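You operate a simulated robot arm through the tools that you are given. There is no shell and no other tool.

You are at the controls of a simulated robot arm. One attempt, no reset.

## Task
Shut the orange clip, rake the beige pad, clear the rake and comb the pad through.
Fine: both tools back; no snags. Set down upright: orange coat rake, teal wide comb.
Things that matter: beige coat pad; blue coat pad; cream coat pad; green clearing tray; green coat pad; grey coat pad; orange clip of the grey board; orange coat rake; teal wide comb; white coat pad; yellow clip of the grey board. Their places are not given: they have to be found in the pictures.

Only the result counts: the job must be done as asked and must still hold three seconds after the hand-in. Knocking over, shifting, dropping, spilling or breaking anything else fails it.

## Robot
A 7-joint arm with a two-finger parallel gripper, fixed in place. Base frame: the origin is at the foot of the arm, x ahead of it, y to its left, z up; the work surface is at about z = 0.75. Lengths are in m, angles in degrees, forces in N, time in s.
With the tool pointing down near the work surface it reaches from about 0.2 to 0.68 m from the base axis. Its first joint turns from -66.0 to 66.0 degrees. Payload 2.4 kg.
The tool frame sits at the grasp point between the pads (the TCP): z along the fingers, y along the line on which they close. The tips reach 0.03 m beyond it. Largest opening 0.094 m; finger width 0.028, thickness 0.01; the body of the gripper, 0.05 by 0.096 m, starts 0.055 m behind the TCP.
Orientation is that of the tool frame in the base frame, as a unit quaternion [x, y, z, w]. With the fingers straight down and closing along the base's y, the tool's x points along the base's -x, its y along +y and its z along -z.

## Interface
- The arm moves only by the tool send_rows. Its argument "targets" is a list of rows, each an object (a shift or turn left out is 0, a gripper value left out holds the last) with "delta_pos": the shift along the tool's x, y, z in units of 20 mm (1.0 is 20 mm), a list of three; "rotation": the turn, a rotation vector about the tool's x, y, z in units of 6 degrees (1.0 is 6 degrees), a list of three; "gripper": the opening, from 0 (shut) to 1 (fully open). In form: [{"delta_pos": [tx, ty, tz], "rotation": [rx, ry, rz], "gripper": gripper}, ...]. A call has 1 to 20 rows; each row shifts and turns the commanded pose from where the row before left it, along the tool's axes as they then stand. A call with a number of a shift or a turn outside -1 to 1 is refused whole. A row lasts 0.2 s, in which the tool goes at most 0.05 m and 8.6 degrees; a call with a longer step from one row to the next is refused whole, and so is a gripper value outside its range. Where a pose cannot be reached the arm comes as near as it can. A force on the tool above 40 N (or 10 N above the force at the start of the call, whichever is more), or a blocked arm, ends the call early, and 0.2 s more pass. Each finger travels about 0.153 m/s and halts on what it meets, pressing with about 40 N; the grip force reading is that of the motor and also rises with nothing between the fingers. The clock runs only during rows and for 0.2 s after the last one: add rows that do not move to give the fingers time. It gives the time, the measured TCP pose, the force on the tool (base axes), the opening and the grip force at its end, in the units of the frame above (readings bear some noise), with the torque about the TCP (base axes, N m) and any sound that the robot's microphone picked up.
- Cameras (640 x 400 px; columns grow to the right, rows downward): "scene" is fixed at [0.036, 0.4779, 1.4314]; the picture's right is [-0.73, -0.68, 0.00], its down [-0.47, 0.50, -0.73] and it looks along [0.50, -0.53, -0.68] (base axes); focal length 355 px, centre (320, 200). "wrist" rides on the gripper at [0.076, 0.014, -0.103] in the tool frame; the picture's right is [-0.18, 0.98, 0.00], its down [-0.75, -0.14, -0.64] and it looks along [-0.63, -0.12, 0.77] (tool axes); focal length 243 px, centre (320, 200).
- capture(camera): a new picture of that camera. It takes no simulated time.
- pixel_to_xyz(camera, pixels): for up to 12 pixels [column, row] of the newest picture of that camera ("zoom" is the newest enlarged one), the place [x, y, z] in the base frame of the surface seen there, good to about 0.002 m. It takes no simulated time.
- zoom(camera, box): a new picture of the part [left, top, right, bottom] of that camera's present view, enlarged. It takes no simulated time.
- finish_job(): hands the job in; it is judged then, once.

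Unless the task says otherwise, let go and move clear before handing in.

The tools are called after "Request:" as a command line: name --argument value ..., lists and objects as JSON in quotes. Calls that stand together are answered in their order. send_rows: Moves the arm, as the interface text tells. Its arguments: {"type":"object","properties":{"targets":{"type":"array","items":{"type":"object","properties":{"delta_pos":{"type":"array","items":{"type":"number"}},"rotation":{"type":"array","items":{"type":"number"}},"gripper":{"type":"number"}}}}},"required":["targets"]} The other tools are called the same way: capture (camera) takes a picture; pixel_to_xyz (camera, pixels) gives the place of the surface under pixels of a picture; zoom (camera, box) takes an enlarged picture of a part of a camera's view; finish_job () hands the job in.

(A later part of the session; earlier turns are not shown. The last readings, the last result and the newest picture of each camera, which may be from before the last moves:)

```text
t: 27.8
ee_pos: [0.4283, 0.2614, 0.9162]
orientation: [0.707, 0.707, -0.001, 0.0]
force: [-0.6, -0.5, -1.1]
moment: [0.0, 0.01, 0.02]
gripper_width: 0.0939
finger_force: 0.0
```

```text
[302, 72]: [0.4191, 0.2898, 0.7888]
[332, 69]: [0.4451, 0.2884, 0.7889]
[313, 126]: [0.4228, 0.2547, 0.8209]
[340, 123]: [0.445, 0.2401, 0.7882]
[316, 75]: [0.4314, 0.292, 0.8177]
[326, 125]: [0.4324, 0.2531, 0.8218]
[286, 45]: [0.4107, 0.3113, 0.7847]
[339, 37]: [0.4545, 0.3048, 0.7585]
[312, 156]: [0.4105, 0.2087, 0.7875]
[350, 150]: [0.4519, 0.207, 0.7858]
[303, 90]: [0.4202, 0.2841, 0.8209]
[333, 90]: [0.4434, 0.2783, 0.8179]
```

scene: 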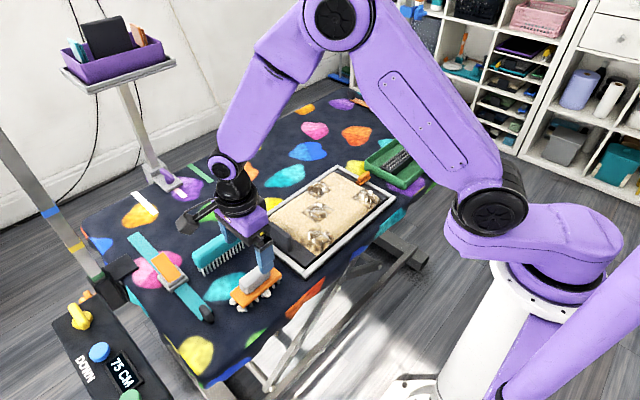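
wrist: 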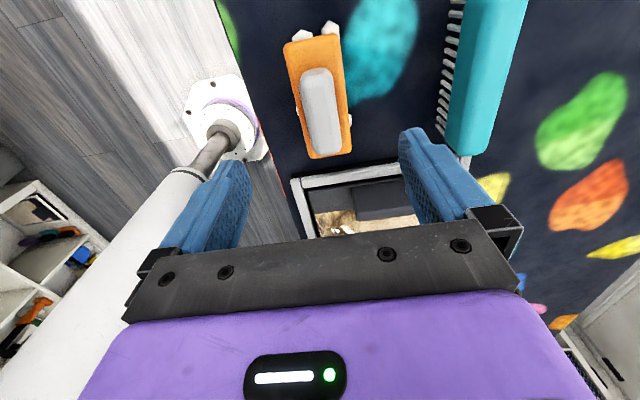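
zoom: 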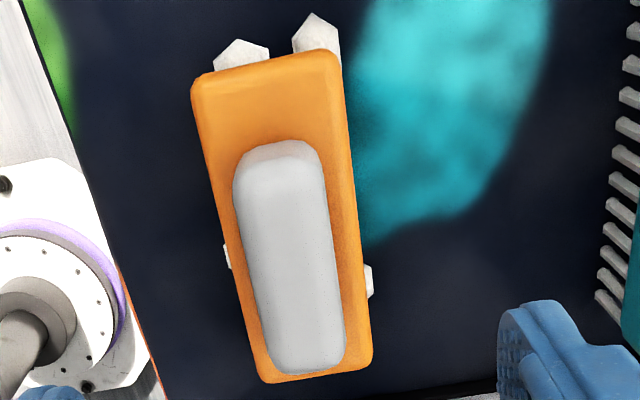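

The plate centre is near (0.431, 0.260), with the handle 26 mm wide in x. I'll go down around the handle to TCP z≈0.8225, tips just above the plate.

Request:
send_rows --targets '[{"delta_pos": [-0.05, 0.15, 0.9]}, {"delta_pos": [0, 0, 0.9]}, {"delta_pos": [0, 0, 0.9]}, {"delta_pos": [0, 0, 0.9]}, {"delta_pos": [0, 0, 0.6]}, {"delta_pos": [0, 0, 0.45]}, {}, {}]'

Request:
zoom --camera "scene" --box '[200, 230, 312, 300]'

Request:
capture --camera "wrist"

```text
t: 29.6
ee_pos: [0.4322, 0.259, 0.8247]
orientation: [0.707, 0.707, 0.0, 0.0]
force: [0.6, -0.2, 0.2]
moment: [0.03, -0.02, -0.01]
gripper_width: 0.0942
finger_force: 0.0
```

```text
5.71 times, centred on (256, 265) of scene
```

zoom: 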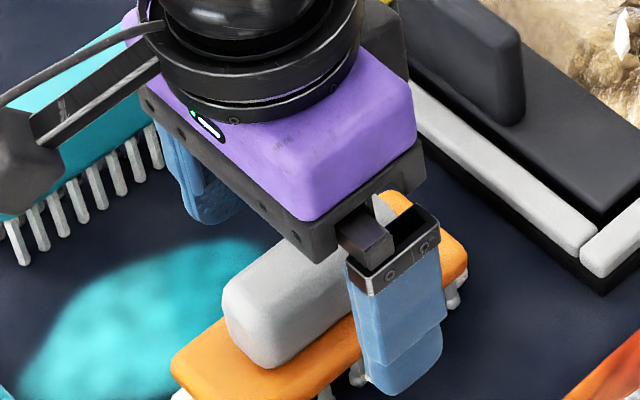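

```text
taken
```

wrist: 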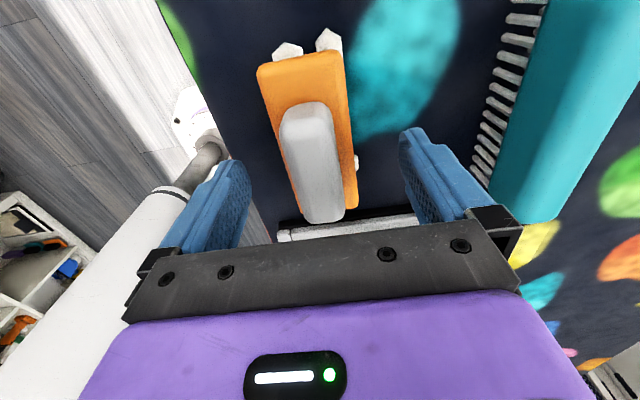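

The handle is centred between the fingers. I'll close on it and lift a little to check the hold.

Request:
send_rows --targets '[{"gripper": 0.4}, {"gripper": 0.15}, {"gripper": 0.15}, {"gripper": 0.15}]'

Request:
send_rows --targets '[{"delta_pos": [0, 0, -0.4]}, {"delta_pos": [0, 0, -0.8]}, {"delta_pos": [0, 0, -1]}, {"delta_pos": [0, 0, -1]}, {"delta_pos": [0, 0, -1]}, {}]'

Request:
capture --camera "wrist"

Request:
capture --camera "scene"

Request:
zoom --camera "scene" --box '[200, 200, 312, 270]'

```text
t: 30.6
ee_pos: [0.4322, 0.2569, 0.8266]
orientation: [0.707, 0.707, 0.002, 0.0]
force: [-2.4, -3.6, 36.3]
moment: [0.0, -0.45, -0.04]
gripper_width: 0.0292
finger_force: 40.0
```

```text
t: 32.0
ee_pos: [0.4304, 0.2587, 0.908]
orientation: [0.707, 0.707, 0.001, 0.0]
force: [0.2, -0.6, -1.3]
moment: [0.03, 0.0, 0.02]
gripper_width: 0.0273
finger_force: 39.9
```

```text
taken
```

wrist: 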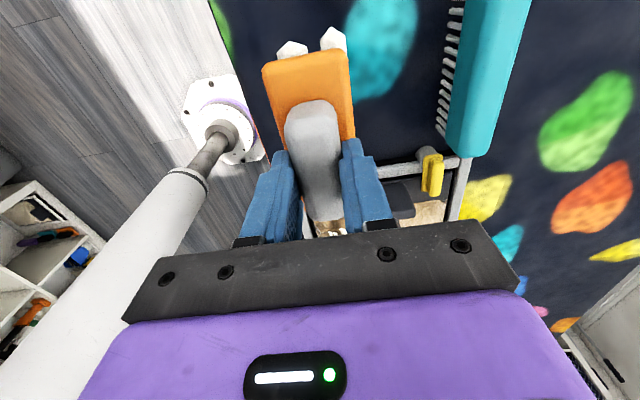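

```text
taken
```

scene: 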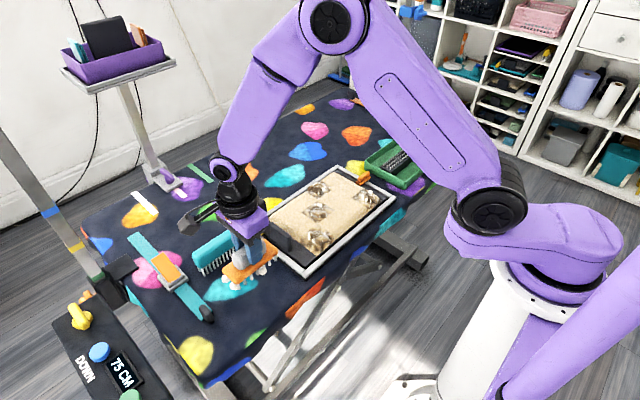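

```text
5.71 times, centred on (256, 235) of scene
```

zoom: 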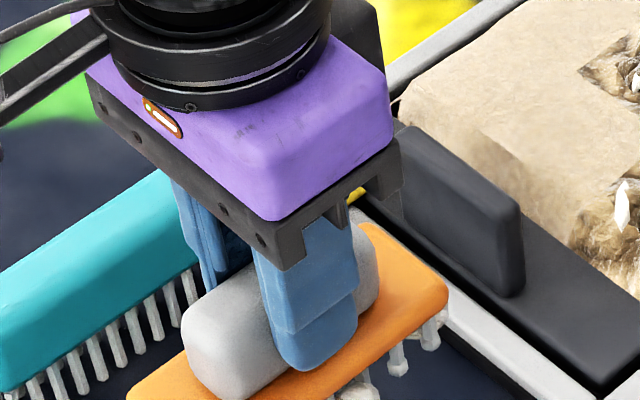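

The rake is lifted (width 27 mm, motor 40 N). I'll measure how it sits in the hand and see whether it's level.

Request:
zoom --camera "scene" --box '[210, 235, 290, 285]'

Request:
pixel_to_xyz --camera "zoom" --pixels '[[100, 240], [180, 330], [500, 100], [420, 60], [450, 140], [250, 260], [170, 260], [440, 190], [330, 260], [490, 130], [300, 290], [200, 300]]'

Request:
pixel_to_xyz --camera "wrist" --pixels '[[267, 70], [346, 62], [280, 130], [352, 120], [310, 80], [290, 45], [333, 38], [310, 130]]'

```text
8.00 times, centred on (250, 260) of scene
```

zoom: 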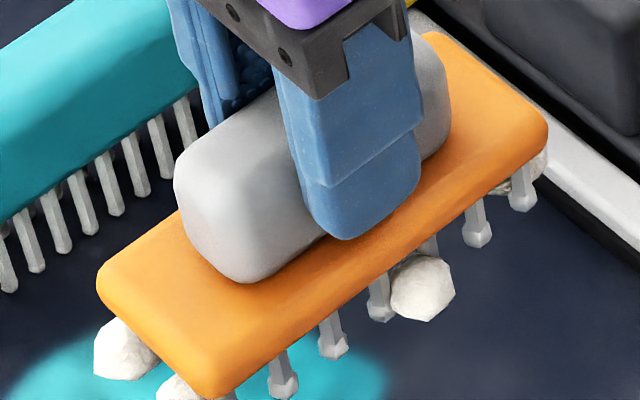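

```text
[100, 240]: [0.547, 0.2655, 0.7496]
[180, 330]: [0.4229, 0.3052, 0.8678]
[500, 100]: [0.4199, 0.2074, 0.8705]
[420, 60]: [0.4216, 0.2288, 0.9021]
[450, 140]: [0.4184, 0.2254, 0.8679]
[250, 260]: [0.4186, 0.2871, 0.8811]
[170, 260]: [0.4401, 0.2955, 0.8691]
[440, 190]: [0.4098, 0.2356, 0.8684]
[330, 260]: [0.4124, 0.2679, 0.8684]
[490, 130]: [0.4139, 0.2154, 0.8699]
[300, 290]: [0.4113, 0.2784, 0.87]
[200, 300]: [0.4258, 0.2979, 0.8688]
```

```text
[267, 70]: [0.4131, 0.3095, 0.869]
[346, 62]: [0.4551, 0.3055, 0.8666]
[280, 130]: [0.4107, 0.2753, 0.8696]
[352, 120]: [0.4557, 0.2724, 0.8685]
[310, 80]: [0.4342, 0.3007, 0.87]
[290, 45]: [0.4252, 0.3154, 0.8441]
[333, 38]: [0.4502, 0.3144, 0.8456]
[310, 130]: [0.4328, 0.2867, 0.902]
```

The plate top sits 39 mm below the TCP and is level, so the tine tips are about 77 mm below the TCP. The white clumps on the tines look like old fur, so I'll study the clearing tray next.

Request:
zoom --camera "scene" --box '[360, 130, 440, 180]'

Request:
pixel_to_xyz --camera "zoom" --pixels '[[180, 297], [240, 335], [260, 355], [505, 125], [480, 145], [420, 110], [245, 300], [191, 272], [492, 105], [440, 82], [465, 320], [300, 385]]'

Request:
zoom --camera "scene" --box '[360, 130, 440, 180]'

Request:
pixel_to_xyz --camera "zoom" --pixels '[[40, 245], [330, 45], [635, 180], [325, 398], [330, 70], [60, 235], [170, 210], [450, 280], [245, 305], [276, 283], [350, 235], [215, 160]]'

```text
8.00 times, centred on (400, 155) of scene
```

zoom: 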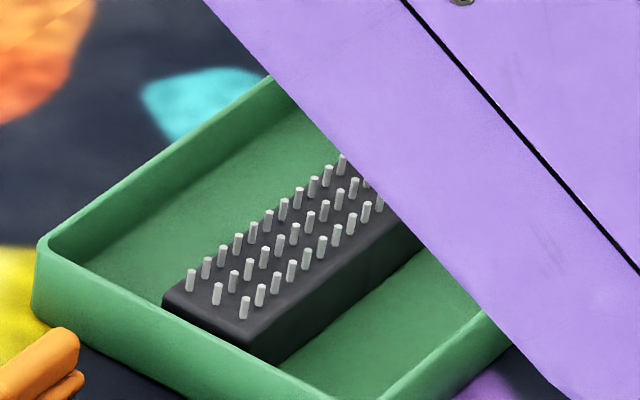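

```text
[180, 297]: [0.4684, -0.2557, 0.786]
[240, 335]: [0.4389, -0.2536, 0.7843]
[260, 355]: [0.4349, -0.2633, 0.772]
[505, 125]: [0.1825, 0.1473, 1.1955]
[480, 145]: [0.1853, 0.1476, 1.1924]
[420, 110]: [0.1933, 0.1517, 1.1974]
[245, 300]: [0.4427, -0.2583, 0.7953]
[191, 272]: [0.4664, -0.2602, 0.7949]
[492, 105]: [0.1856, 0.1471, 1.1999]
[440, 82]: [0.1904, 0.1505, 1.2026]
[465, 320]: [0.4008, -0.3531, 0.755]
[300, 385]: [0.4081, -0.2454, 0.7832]
```

```text
8.00 times, centred on (400, 155) of scene
```

zoom: 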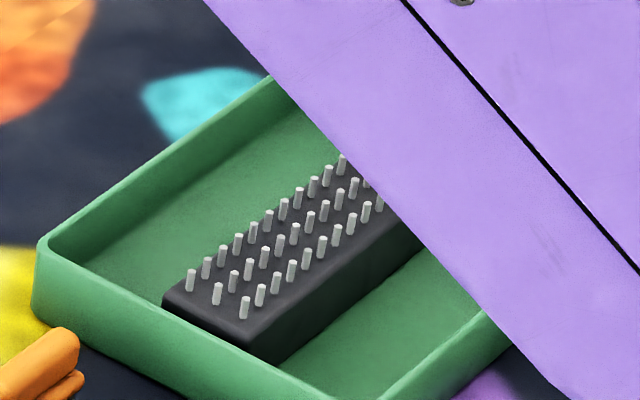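

```text
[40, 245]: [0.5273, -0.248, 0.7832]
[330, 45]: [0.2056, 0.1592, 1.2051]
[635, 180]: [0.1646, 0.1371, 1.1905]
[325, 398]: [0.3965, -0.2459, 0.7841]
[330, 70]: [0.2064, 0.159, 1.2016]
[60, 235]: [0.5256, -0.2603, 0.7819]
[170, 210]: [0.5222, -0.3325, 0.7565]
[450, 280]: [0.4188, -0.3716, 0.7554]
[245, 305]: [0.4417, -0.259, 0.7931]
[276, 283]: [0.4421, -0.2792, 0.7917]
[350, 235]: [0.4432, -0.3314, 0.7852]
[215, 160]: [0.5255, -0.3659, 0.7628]
```

The block top is at z≈0.785, pin tops at 0.795, pin rows at x≈0.442–0.467 and y from -0.259 to about -0.43; the rim is at 0.783. I'll carry the rake high over to the tray to clear the old fur off it first.

Request:
send_rows --targets '[{"delta_pos": [0, 0, -1]}, {"delta_pos": [0, 0, -1]}, {"delta_pos": [-0.5, 0, -1]}, {"delta_pos": [-1, -0.06, 0]}, {"delta_pos": [-1, -0.06, 0]}, {"delta_pos": [-1, -0.06, 0]}, {"delta_pos": [-1, -0.06, 0]}, {"delta_pos": [-1, -0.06, 0]}, {"delta_pos": [-1, -0.06, 0]}, {"delta_pos": [-1, -0.06, 0]}, {"delta_pos": [-1, -0.06, 0]}, {"delta_pos": [-1, -0.06, 0]}, {"delta_pos": [-1, -0.06, 0]}, {"delta_pos": [-1, -0.06, 0]}, {"delta_pos": [-1, -0.06, 0]}, {"delta_pos": [-1, -0.06, 0]}, {"delta_pos": [-1, -0.06, 0]}, {"delta_pos": [-1, -0.06, 0]}, {"delta_pos": [-1, -0.06, 0]}, {"delta_pos": [-1, -0.06, 0]}]'

Request:
send_rows --targets '[{"delta_pos": [-1, -0.06, 0]}, {"delta_pos": [-1, -0.06, 0]}, {"delta_pos": [-1, -0.06, 0]}, {"delta_pos": [-1, -0.06, 0]}, {"delta_pos": [-1, -0.06, 0]}, {"delta_pos": [-1, -0.06, 0]}, {"delta_pos": [-1, -0.06, 0]}, {"delta_pos": [-1, -0.06, 0]}, {"delta_pos": [-1, -0.06, 0]}, {"delta_pos": [-1, -0.06, 0]}, {"delta_pos": [-1, -0.06, 0]}, {"delta_pos": [-1, -0.06, 0]}, {"delta_pos": [-0.5, 0, 0]}, {}]'

Request:
capture --camera "wrist"

Request:
capture --camera "scene"

```text
t: 36.2
ee_pos: [0.4115, -0.0925, 0.9675]
orientation: [0.707, 0.707, 0.001, 0.0]
force: [-1.0, -1.0, -2.0]
moment: [0.01, -0.01, 0.04]
gripper_width: 0.0269
finger_force: 39.5
```

```text
t: 39.2
ee_pos: [0.397, -0.3414, 0.9682]
orientation: [0.707, 0.707, 0.0, 0.0]
force: [0.8, -0.5, -1.0]
moment: [-0.02, -0.01, -0.01]
gripper_width: 0.0268
finger_force: 40.1
```

```text
taken
```

wrist: 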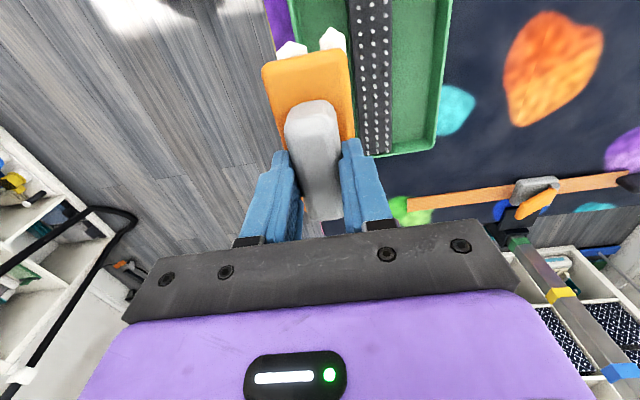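

```text
taken
```

scene: 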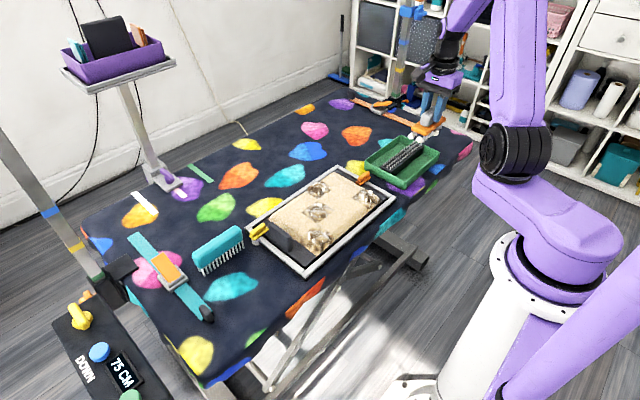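

The rake hangs next to the tray. I'll measure the far end of the block and the tray from this view.

Request:
pixel_to_xyz --camera "wrist" --pixels '[[365, 152], [388, 152], [350, 30], [392, 30], [435, 142], [435, 150], [450, 10], [295, 30], [368, 100], [388, 100], [376, 140], [376, 60]]'

Request:
zoom --camera "wrist" --box '[250, 0, 474, 140]'

Request:
zoom --camera "scene" --box '[370, 95, 466, 155]'

```text
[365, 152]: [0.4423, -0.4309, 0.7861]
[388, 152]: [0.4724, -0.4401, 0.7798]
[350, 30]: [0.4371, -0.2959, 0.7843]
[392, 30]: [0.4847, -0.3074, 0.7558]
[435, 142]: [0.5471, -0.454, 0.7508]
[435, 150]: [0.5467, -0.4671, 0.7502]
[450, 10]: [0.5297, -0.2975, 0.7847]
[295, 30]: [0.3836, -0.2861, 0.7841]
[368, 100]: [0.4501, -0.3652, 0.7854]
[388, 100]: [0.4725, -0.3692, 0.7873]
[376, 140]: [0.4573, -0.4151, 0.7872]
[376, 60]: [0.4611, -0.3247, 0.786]
```

```text
2.86 times, centred on (362, 70) of wrist
```

zoom: 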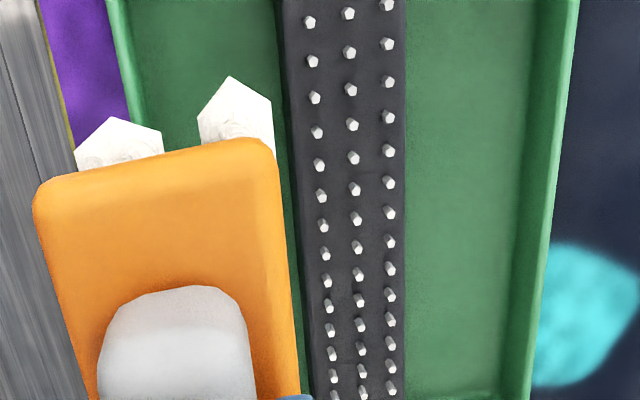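

```text
6.67 times, centred on (418, 125) of scene
```

zoom: 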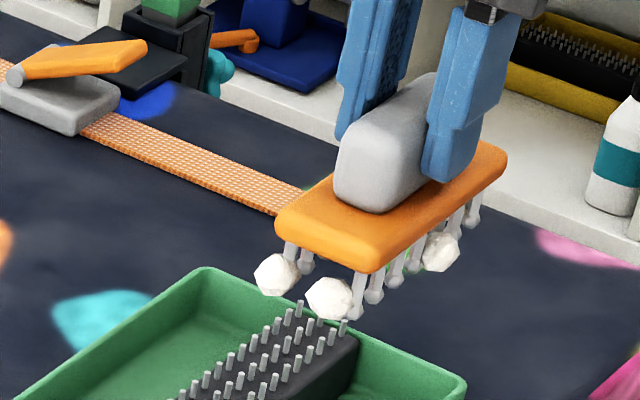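

The block spans x 0.437–0.4735 and y -0.253 to -0.437. I'll lower the rake inside the tray beside the block, tips at about z 0.79 (below the pin tops, above the block).

Request:
send_rows --targets '[{"delta_pos": [-0.1, 0.75, 1]}, {"delta_pos": [0, 0, 1]}, {"delta_pos": [0, 0, 1]}, {"delta_pos": [0, 0, 0.8]}, {"delta_pos": [0, 0, 0.5]}, {"delta_pos": [0, 0, 0.4]}, {"delta_pos": [0, 0, 0.3]}, {}]'

Request:
zoom --camera "scene" --box '[360, 115, 456, 175]'

Request:
capture --camera "wrist"

```text
t: 41.0
ee_pos: [0.4115, -0.3431, 0.8689]
orientation: [0.708, 0.707, 0.0, 0.001]
force: [0.0, 0.2, -1.2]
moment: [-0.01, 0.02, -0.02]
gripper_width: 0.0271
finger_force: 40.7
```

```text
6.67 times, centred on (408, 145) of scene
```

zoom: 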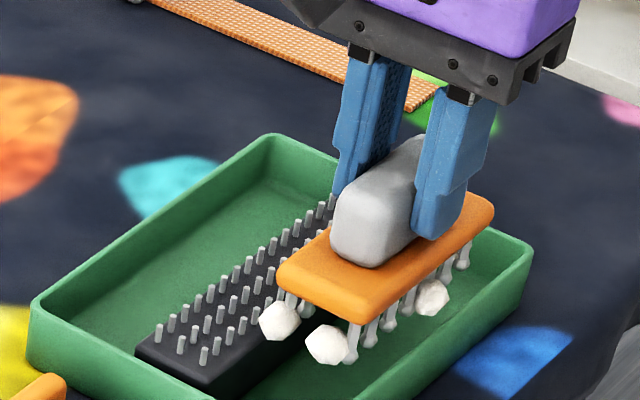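

```text
taken
```

wrist: 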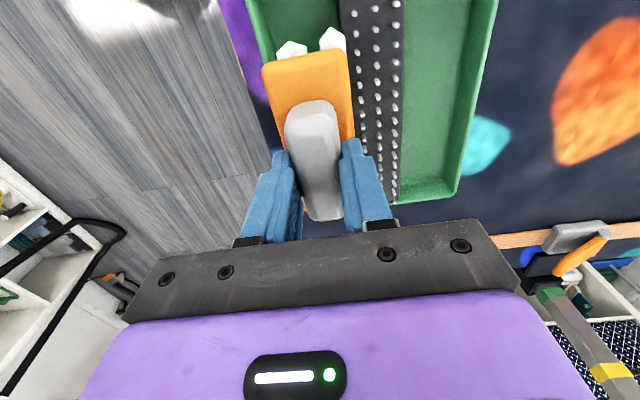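

The tips hang at about 0.792 beside the pins. I'll lower 3 mm and begin a slow drag across the pins toward +x, watching the force.

Request:
send_rows --targets '[{"delta_pos": [0, 0, 0.13]}, {"delta_pos": [0, 0.3, 0]}, {"delta_pos": [0, 0.3, 0]}, {"delta_pos": [0, 0.3, 0]}, {"delta_pos": [0, 0.3, 0]}, {"delta_pos": [0, 0.3, 0]}]'

Request:
zoom --camera "scene" --box '[360, 115, 456, 175]'

```text
t: 42.4
ee_pos: [0.4408, -0.3446, 0.8651]
orientation: [0.708, 0.706, 0.0, 0.0]
force: [-5.2, -0.8, -1.5]
moment: [-0.01, 0.34, 0.01]
gripper_width: 0.0273
finger_force: 40.1
```

```text
6.67 times, centred on (408, 145) of scene
```

zoom: 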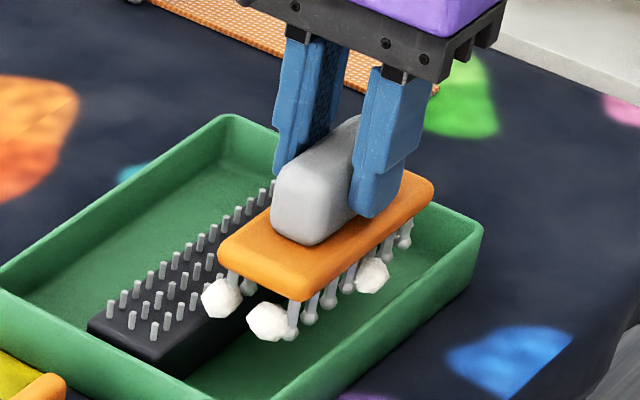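

The tray has moved: its top corner went from zoom (270,140) to (230,120), so the tines are pushing it along. I must stop dragging. I'll measure how far it shifted.

Request:
pixel_to_xyz --camera "zoom" --pixels '[[5, 290], [232, 122], [480, 235], [100, 325], [110, 308], [155, 332], [180, 375], [160, 260], [190, 360], [130, 305], [178, 318], [430, 205]]'

Request:
capture --camera "scene"

Request:
zoom --camera "scene" --box '[385, 130, 441, 165]'

```text
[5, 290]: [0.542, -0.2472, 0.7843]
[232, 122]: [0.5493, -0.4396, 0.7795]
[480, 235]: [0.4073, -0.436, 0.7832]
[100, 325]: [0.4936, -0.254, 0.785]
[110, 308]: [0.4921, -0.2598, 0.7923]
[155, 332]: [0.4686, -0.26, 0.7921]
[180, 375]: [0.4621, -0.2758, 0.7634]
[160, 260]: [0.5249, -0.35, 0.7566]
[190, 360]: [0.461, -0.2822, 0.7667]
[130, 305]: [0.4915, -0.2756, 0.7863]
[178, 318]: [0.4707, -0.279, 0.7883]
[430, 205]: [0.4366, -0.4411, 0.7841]
```

```text
taken
```

scene: 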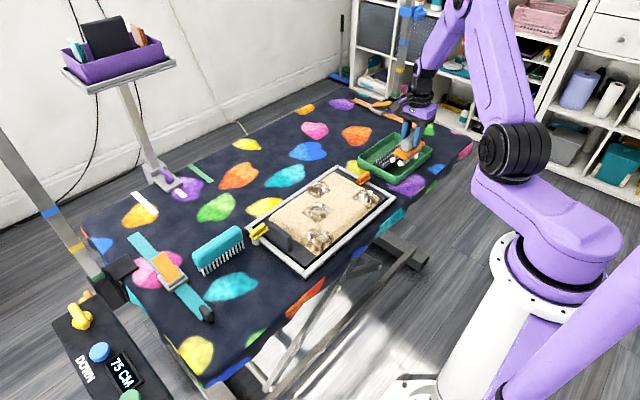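

```text
11.43 times, centred on (413, 148) of scene
```

zoom: 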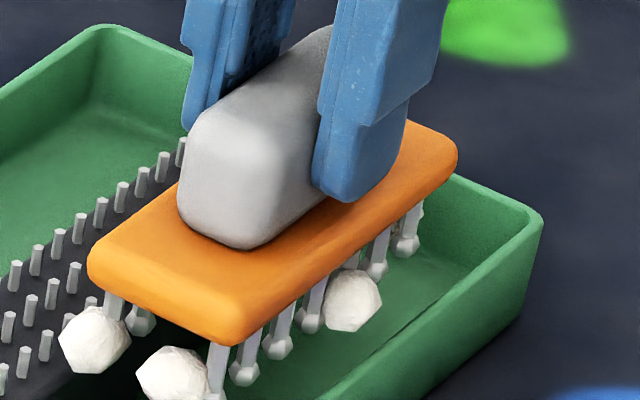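

The pins moved from x 0.4664 to 0.4921, so the tray slid about 26 mm in +x, nearly from the start. Something low on the rake is pressing on the block. I'll check the real heights of the tine tips and clumps.

Request:
pixel_to_xyz --camera "zoom" --pixels '[[245, 372], [278, 345], [306, 320], [375, 267], [405, 245], [95, 340], [95, 368], [175, 375], [352, 300], [350, 322], [140, 322], [20, 375]]'

```text
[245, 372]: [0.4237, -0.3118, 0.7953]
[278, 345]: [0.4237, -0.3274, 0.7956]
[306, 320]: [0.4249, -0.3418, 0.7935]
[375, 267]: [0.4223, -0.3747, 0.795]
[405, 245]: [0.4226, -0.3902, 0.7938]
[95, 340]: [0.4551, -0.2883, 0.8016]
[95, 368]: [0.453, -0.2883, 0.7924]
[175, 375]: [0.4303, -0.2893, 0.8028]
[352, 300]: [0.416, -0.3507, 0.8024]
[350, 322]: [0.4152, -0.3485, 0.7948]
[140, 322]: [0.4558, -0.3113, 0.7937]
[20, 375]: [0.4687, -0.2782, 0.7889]
```

The ball tips are at about z 0.79 and press the block's side about where its edge is, so side-on engagement just pushes the tray. I'll lift, cross to the +x side, and try a light pass in the -x direction (which also favours pushing the tray back) with the tips just at pin-top height.

Request:
send_rows --targets '[{"delta_pos": [0, -0.2, 0]}, {"delta_pos": [0, 0, -0.6]}, {"delta_pos": [0, 0, -1]}, {"delta_pos": [0, 0.9, 0]}, {"delta_pos": [0, 0.9, 0]}, {"delta_pos": [0, 0.9, 0]}, {"delta_pos": [0, 0.9, 0]}, {"delta_pos": [0, 0.9, 0]}, {}]'

Request:
zoom --camera "scene" --box '[360, 105, 456, 165]'

Request:
capture --camera "wrist"

```text
t: 44.4
ee_pos: [0.5273, -0.3417, 0.8985]
orientation: [0.708, 0.706, 0.0, 0.0]
force: [0.3, 1.2, -1.1]
moment: [0.01, 0.02, 0.0]
gripper_width: 0.0271
finger_force: 39.6
```

```text
6.67 times, centred on (408, 135) of scene
```

zoom: 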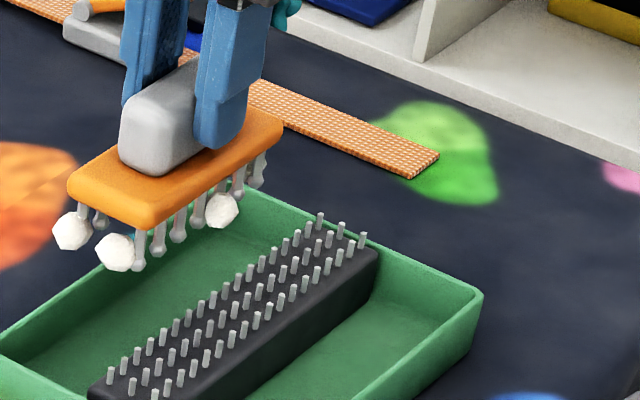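

```text
taken
```

wrist: 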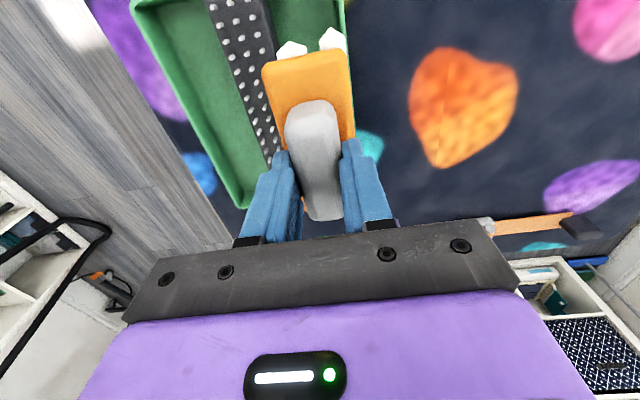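

The tray is seen clearly and all clumps are still on the rake. I'll lower to pin-top height on the +x side and make a slow pass toward -x.

Request:
send_rows --targets '[{"delta_pos": [-0.15, 0, 0.7]}, {"delta_pos": [0, 0, 0.5]}, {"delta_pos": [0, 0, 0.1]}, {"delta_pos": [0, -0.3, 0]}, {"delta_pos": [0, -0.3, 0]}, {"delta_pos": [0, -0.3, 0]}, {"delta_pos": [0, -0.3, 0]}, {"delta_pos": [0, -0.3, 0]}, {"delta_pos": [0, -0.3, 0]}, {"delta_pos": [0, -0.3, 0]}, {"delta_pos": [0, -0.3, 0]}]'

Request:
zoom --camera "scene" --box '[360, 105, 456, 165]'

```text
t: 46.8
ee_pos: [0.4792, -0.3471, 0.871]
orientation: [0.707, 0.707, -0.001, 0.0]
force: [4.9, -0.8, -0.5]
moment: [-0.01, -0.38, 0.01]
gripper_width: 0.0274
finger_force: 39.2
```

```text
6.67 times, centred on (408, 135) of scene
```

zoom: 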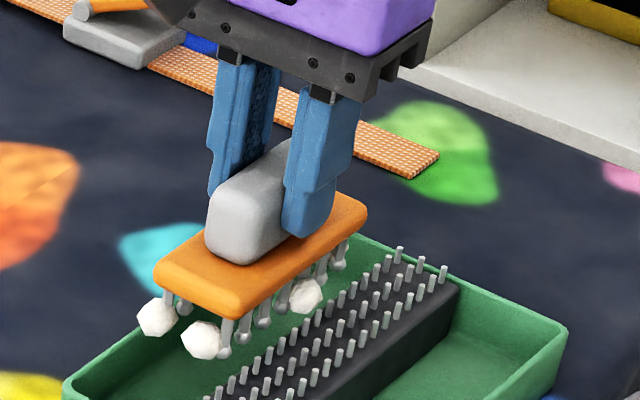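

The tray is being pushed again (4.9 N), now toward -x. I'll measure where it is now.

Request:
pixel_to_xyz --camera "zoom" --pixels '[[400, 258], [420, 262], [443, 276], [340, 240], [560, 340], [70, 385], [245, 390], [220, 395], [270, 355], [226, 350], [265, 318], [205, 355]]'

Request:
zoom --camera "scene" --box '[375, 135, 431, 170]'

Request:
capture --camera "wrist"

```text
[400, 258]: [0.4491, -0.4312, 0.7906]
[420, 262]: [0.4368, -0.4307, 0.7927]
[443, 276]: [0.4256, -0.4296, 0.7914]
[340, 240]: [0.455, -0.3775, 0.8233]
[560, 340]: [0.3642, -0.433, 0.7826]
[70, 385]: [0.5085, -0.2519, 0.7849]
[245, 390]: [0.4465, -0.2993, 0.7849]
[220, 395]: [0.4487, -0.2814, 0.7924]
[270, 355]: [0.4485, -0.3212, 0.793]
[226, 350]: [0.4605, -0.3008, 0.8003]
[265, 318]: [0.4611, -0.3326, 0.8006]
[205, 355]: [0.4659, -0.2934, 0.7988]
```

```text
11.43 times, centred on (403, 152) of scene
```

zoom: 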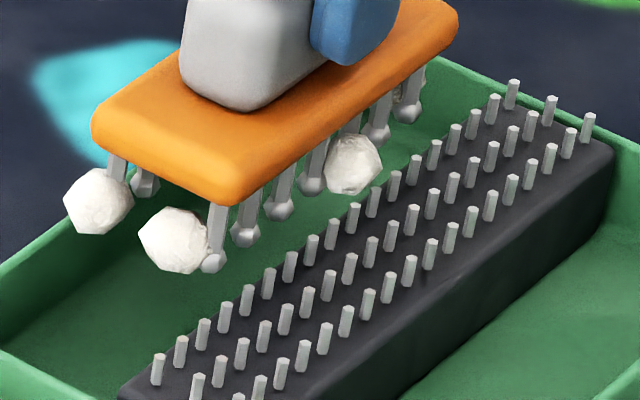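

```text
taken
```

wrist: 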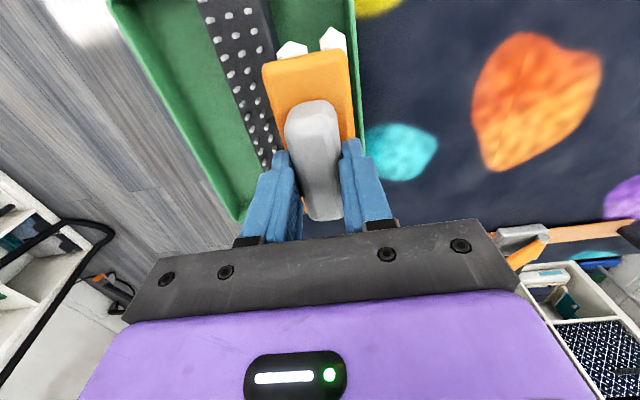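

The pin rows are now at x 0.4256–0.4491, so the tray is about 17 mm toward -x of where it began. The clumps seem to catch on the pins. I'll try pressing gently from straight above instead, so no sideways push acts on the tray.

Request:
send_rows --targets '[{"delta_pos": [0, 0.2, 0]}, {"delta_pos": [0, 0, -0.6]}, {"delta_pos": [0.05, 0, -0.6]}, {"delta_pos": [0, -0.9, 0]}, {"delta_pos": [0, -0.9, 0]}, {"delta_pos": [0, -0.45, 0]}, {"delta_pos": [0, 0, 0.4]}, {"delta_pos": [0, 0, 0.3]}, {"delta_pos": [0, 0, 0.2]}, {}]'

Request:
zoom --camera "scene" --box '[375, 125, 439, 165]'

Request:
capture --camera "wrist"

```text
t: 49.0
ee_pos: [0.4386, -0.3451, 0.8767]
orientation: [0.707, 0.707, 0.0, 0.0]
force: [0.6, -1.2, -0.4]
moment: [-0.01, 0.0, 0.01]
gripper_width: 0.0274
finger_force: 40.0
```

```text
10.00 times, centred on (407, 145) of scene
```

zoom: 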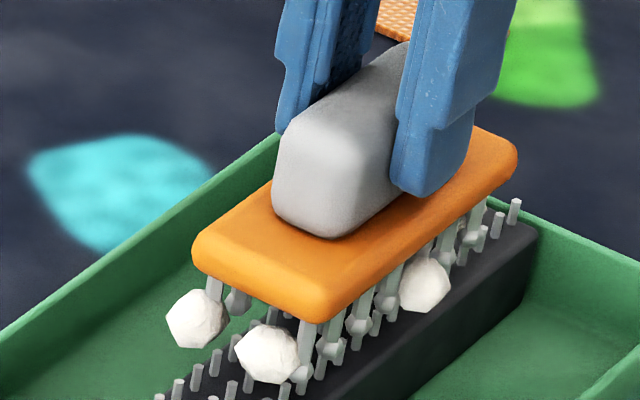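

```text
taken
```

wrist: 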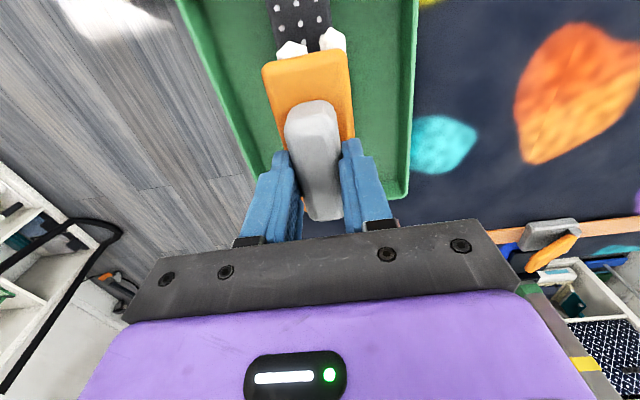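

The rake hovers centred above the pins with no contact. I'll lower in small steps and read the force.

Request:
send_rows --targets '[{"delta_pos": [0, 0, 0.1]}, {"delta_pos": [0, 0, 0.1]}, {}]'

Request:
send_rows --targets '[{"delta_pos": [0, 0, 0.1]}, {}]'

Request:
send_rows --targets '[{"delta_pos": [0, 0, 0.1]}, {}]'

```text
t: 49.8
ee_pos: [0.438, -0.3458, 0.8725]
orientation: [0.707, 0.707, 0.0, 0.0]
force: [0.7, 0.9, 1.9]
moment: [-0.09, 0.05, 0.0]
gripper_width: 0.0274
finger_force: 39.8
```

```text
t: 50.4
ee_pos: [0.4401, -0.3455, 0.8727]
orientation: [0.707, 0.707, 0.0, 0.001]
force: [-5.1, 7.3, 35.1]
moment: [0.49, 0.38, -0.01]
gripper_width: 0.0271
finger_force: 39.6
```

```text
t: 50.8
ee_pos: [0.4389, -0.3478, 0.8721]
orientation: [0.707, 0.707, 0.0, 0.003]
force: [0.6, 0.9, 7.3]
moment: [0.13, 0.05, -0.01]
gripper_width: 0.0272
finger_force: 40.3
stopped in row 1: the force on the tool passed its limit at 50 N (the readings are from after the stop); the commanded pose is now the measured one
```

Contact with the pin tops comes at TCP z≈0.8725, so the tips are 77 mm below the TCP. I'll raise slightly for a feather-light touch and stroke toward +x, the way the tray needs to return.

Request:
send_rows --targets '[{"delta_pos": [0, 0, -0.03]}, {"delta_pos": [0, 0.2, 0]}, {"delta_pos": [0, 0.2, 0]}, {"delta_pos": [0, 0.2, 0]}, {"delta_pos": [0, 0.2, 0]}]'

Request:
zoom --camera "scene" --box '[375, 125, 439, 165]'

```text
t: 52.0
ee_pos: [0.4549, -0.345, 0.8731]
orientation: [0.707, 0.707, 0.0, 0.002]
force: [-0.4, -0.7, -0.5]
moment: [-0.08, 0.06, 0.02]
gripper_width: 0.0274
finger_force: 40.6
```

```text
10.00 times, centred on (407, 145) of scene
```

zoom: 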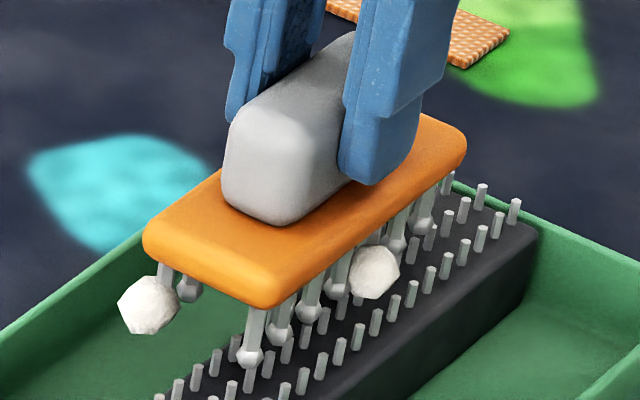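

One clump (front left) has come off and the tray did not move, so the feather-light pass works. I'll continue the pass toward +x at this height.

Request:
send_rows --targets '[{"delta_pos": [0, 0.2, 0]}, {"delta_pos": [0, 0.2, 0]}, {"delta_pos": [0, 0.2, 0]}, {"delta_pos": [0, 0.2, 0]}, {"delta_pos": [0, 0.2, 0]}, {"delta_pos": [0, 0.2, 0]}, {"delta_pos": [0, 0.2, 0]}, {"delta_pos": [0, 0.2, 0]}]'

Request:
zoom --camera "scene" --box '[365, 120, 445, 170]'

```text
t: 53.8
ee_pos: [0.4863, -0.3463, 0.8718]
orientation: [0.707, 0.707, 0.0, 0.002]
force: [0.2, -0.5, -1.2]
moment: [-0.01, -0.03, 0.03]
gripper_width: 0.0274
finger_force: 39.7
```

```text
8.00 times, centred on (405, 145) of scene
```

zoom: 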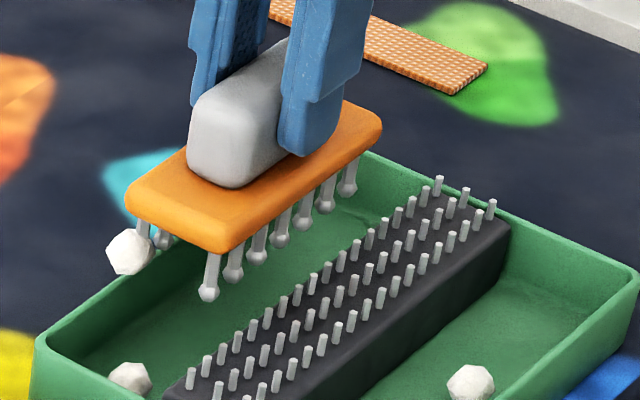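

Two clumps now lie in the tray and the tray hasn't moved; the one at zoom (130,250) on the far row remains. I'll raise 1 mm and pass back toward -x so the far row crosses the pins.

Request:
send_rows --targets '[{"delta_pos": [0, 0, -0.05]}, {"delta_pos": [0, -0.25, 0]}, {"delta_pos": [0, -0.25, 0]}, {"delta_pos": [0, -0.25, 0]}, {"delta_pos": [0, -0.25, 0]}, {"delta_pos": [0, -0.25, 0]}, {"delta_pos": [0, -0.25, 0]}]'

Request:
zoom --camera "scene" --box '[365, 120, 445, 170]'

```text
t: 55.4
ee_pos: [0.4579, -0.3469, 0.8741]
orientation: [0.707, 0.707, 0.0, 0.001]
force: [0.3, -0.7, -0.6]
moment: [0.01, 0.0, 0.02]
gripper_width: 0.0269
finger_force: 39.6
```

```text
8.00 times, centred on (405, 145) of scene
```

zoom: 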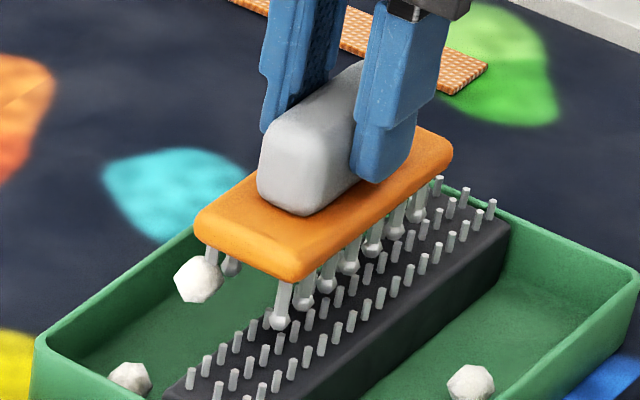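

Tray steady, forces near zero. I'll continue toward -x so that the far row of tines crosses all the pins.

Request:
send_rows --targets '[{"delta_pos": [0, -0.25, 0.02]}, {"delta_pos": [0, -0.25, 0]}, {"delta_pos": [0, -0.25, 0]}, {"delta_pos": [0, -0.25, 0]}, {"delta_pos": [0, -0.25, 0]}, {"delta_pos": [0, -0.25, 0]}, {"delta_pos": [0, -0.25, 0]}, {"delta_pos": [0, -0.25, 0]}, {"delta_pos": [0, -0.25, 0]}, {"delta_pos": [0, -0.25, 0]}, {"delta_pos": [0, -0.25, 0]}, {"delta_pos": [0, -0.25, 0]}]'

Request:
zoom --camera "scene" --box '[370, 130, 450, 180]'

```text
t: 58.0
ee_pos: [0.3973, -0.3473, 0.8739]
orientation: [0.707, 0.707, 0.0, 0.001]
force: [0.3, 0.1, -0.9]
moment: [-0.01, -0.06, 0.01]
gripper_width: 0.0272
finger_force: 40.3
```

```text
8.00 times, centred on (410, 155) of scene
```

zoom: 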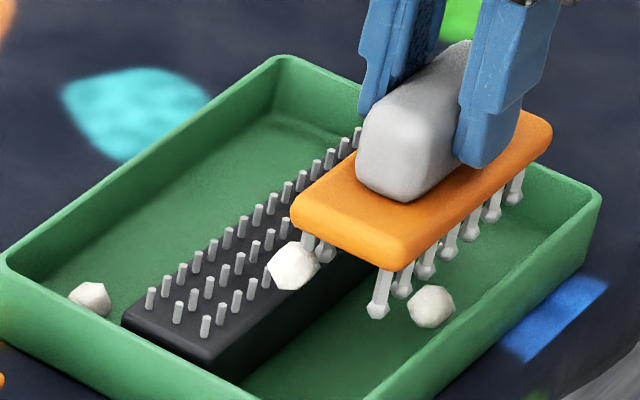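

The clump at zoom (293,265) on the +x row stayed on; that pass was about 0.6 mm higher than the one that worked. I'll lift over, come down to the working height on top of the pins, and draw back toward -x.

Request:
send_rows --targets '[{"delta_pos": [0, 0, -0.35]}, {"delta_pos": [0, 0.8, 0]}, {"delta_pos": [0, 0.95, 0]}, {"delta_pos": [0, 0, 0.2]}, {"delta_pos": [0, 0, 0.15]}, {"delta_pos": [0, 0, 0.03]}, {}]'

Request:
send_rows --targets '[{"delta_pos": [0, -0.2, 0]}, {"delta_pos": [0, -0.2, 0]}, {"delta_pos": [0, -0.2, 0]}, {"delta_pos": [0, -0.2, 0]}, {"delta_pos": [0, -0.2, 0]}, {"delta_pos": [0, -0.2, 0]}, {}]'

Request:
zoom --camera "scene" --box '[370, 130, 450, 180]'

```text
t: 59.5
ee_pos: [0.4334, -0.3456, 0.8734]
orientation: [0.707, 0.707, 0.001, 0.002]
force: [-0.9, 2.1, 9.4]
moment: [0.41, 0.15, -0.01]
gripper_width: 0.0272
finger_force: 40.0
```

```text
t: 61.1
ee_pos: [0.409, -0.3459, 0.8725]
orientation: [0.707, 0.707, 0.0, 0.002]
force: [1.1, -0.4, 3.8]
moment: [0.01, -0.17, 0.01]
gripper_width: 0.0273
finger_force: 39.9
```

```text
8.00 times, centred on (410, 155) of scene
```

zoom: 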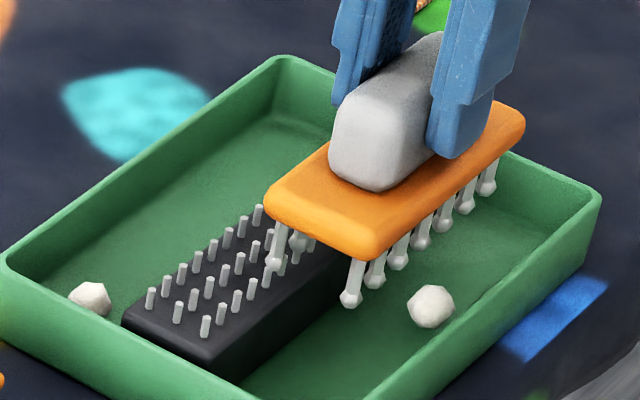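

The last visible clump is off and the tray is unmoved. I'll finish the pass, lift, and look for any remaining clump on the hidden row.

Request:
send_rows --targets '[{"delta_pos": [0, -0.2, 0]}, {"delta_pos": [0, -0.2, 0]}, {"delta_pos": [0, -0.2, 0]}, {"delta_pos": [0, -0.2, 0]}, {"delta_pos": [0, 0, -0.5]}, {"delta_pos": [0, 0, -1]}, {"delta_pos": [0, 0, -1]}, {"delta_pos": [0, 0, -1]}, {"delta_pos": [0, 0, -1]}, {}]'

Request:
zoom --camera "scene" --box '[360, 95, 472, 165]'

Request:
capture --camera "wrist"

```text
t: 63.4
ee_pos: [0.3913, -0.3465, 0.9627]
orientation: [0.707, 0.707, 0.0, 0.001]
force: [-0.8, -0.8, -1.0]
moment: [0.03, 0.02, 0.01]
gripper_width: 0.0272
finger_force: 40.0
```

```text
5.71 times, centred on (416, 130) of scene
```

zoom: 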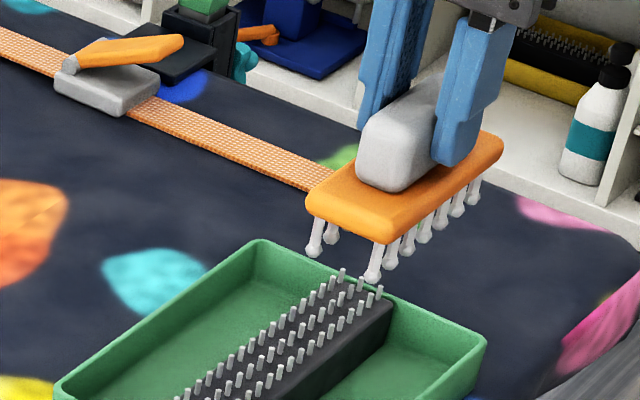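

```text
taken
```

wrist: 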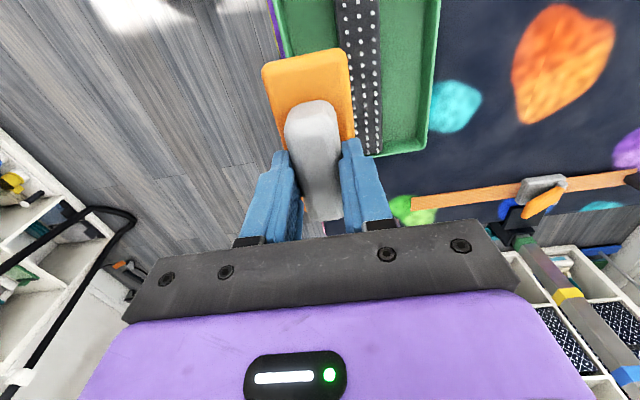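

I'll check the tray contents and look at the hidden side of the rake.

Request:
zoom --camera "scene" --box '[350, 120, 462, 190]'

Request:
zoom --camera "wrist" --box '[240, 30, 400, 130]'

Request:
zoom --camera "scene" --box '[408, 115, 456, 145]'

```text
5.71 times, centred on (406, 155) of scene
```

zoom: 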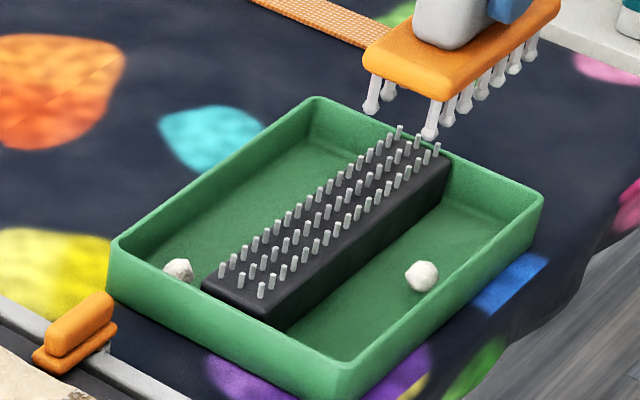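

```text
4.00 times, centred on (320, 80) of wrist
```

zoom: 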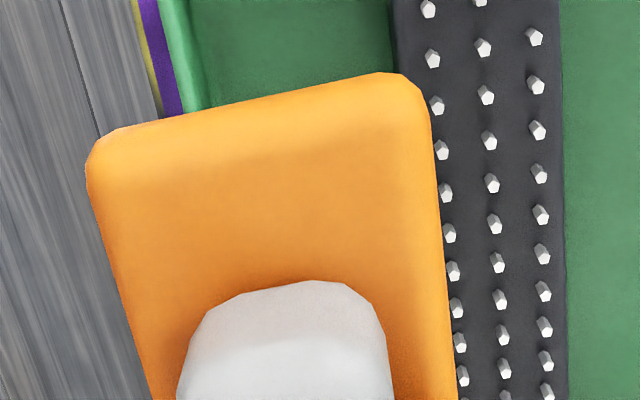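

```text
13.33 times, centred on (432, 130) of scene
```

zoom: 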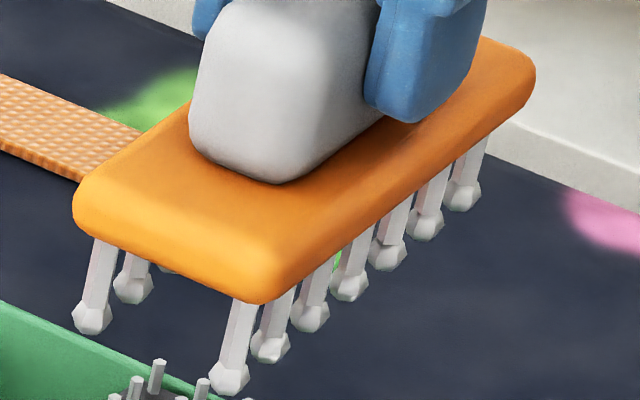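

Two clumps are seen in the tray; the visible tines are clean. I'll move so the camera looks down on the pad, to judge the coat before raking.

Request:
send_rows --targets '[{"delta_pos": [0.95, 0.4, -0.2]}, {"delta_pos": [0.95, 0.4, -0.2]}, {"delta_pos": [0.95, 0.4, -0.2]}, {"delta_pos": [0.95, 0.4, -0.2]}, {"delta_pos": [0.95, 0.4, -0.2]}, {"delta_pos": [0.95, 0.4, -0.2]}, {"delta_pos": [0.95, 0.4, -0.2]}, {"delta_pos": [0.95, 0.4, -0.2]}, {"delta_pos": [0.95, 0.4, -0.2]}, {"delta_pos": [0.95, 0.4, -0.2]}, {}]'

Request:
capture --camera "wrist"

Request:
capture --camera "scene"

```text
t: 65.8
ee_pos: [0.4714, -0.1565, 1.0021]
orientation: [0.707, 0.707, 0.0, 0.0]
force: [-0.7, 0.4, -1.0]
moment: [-0.03, -0.02, 0.0]
gripper_width: 0.0274
finger_force: 40.1
```

```text
taken
```

wrist: 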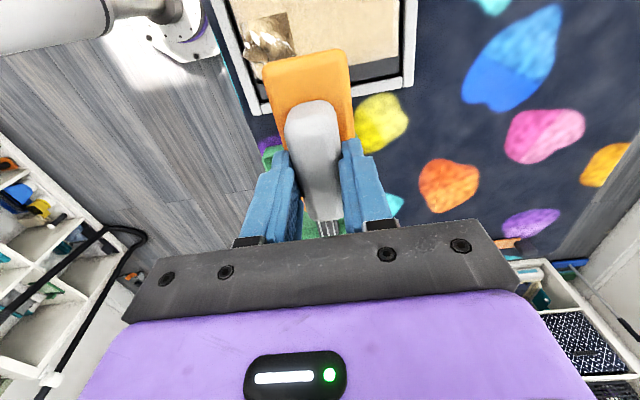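

```text
taken
```

scene: 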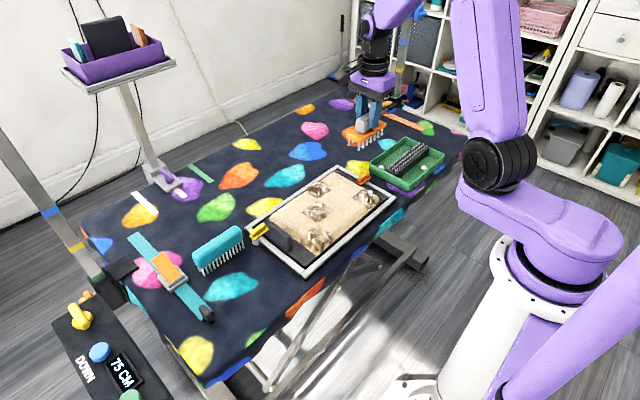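

The scene camera has a free view of the pad and the rake now; I'll zoom in on both.

Request:
zoom --camera "scene" --box '[335, 110, 399, 150]'

Request:
zoom --camera "scene" --box '[297, 176, 353, 211]'

Request:
zoom --camera "scene" --box '[285, 215, 341, 250]'

```text
10.00 times, centred on (367, 130) of scene
```

zoom: 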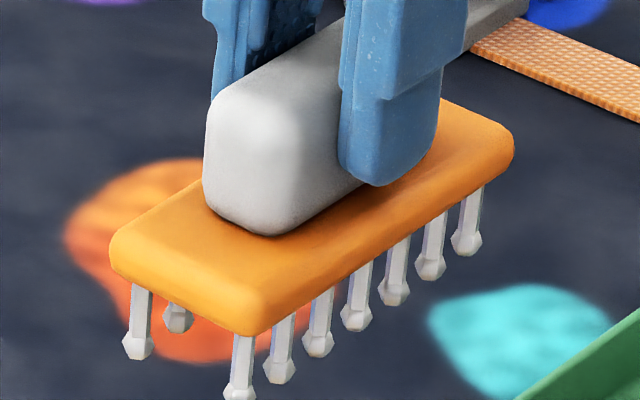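

```text
11.43 times, centred on (325, 194) of scene
```

zoom: 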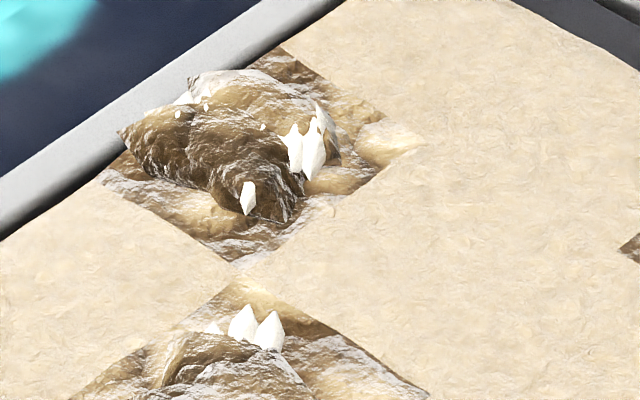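

```text
11.43 times, centred on (313, 232) of scene
```

zoom: 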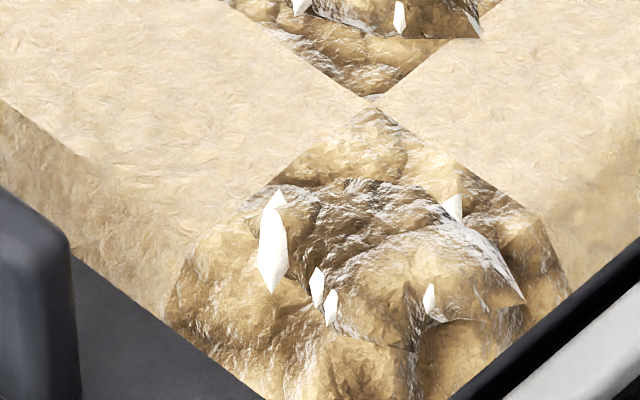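

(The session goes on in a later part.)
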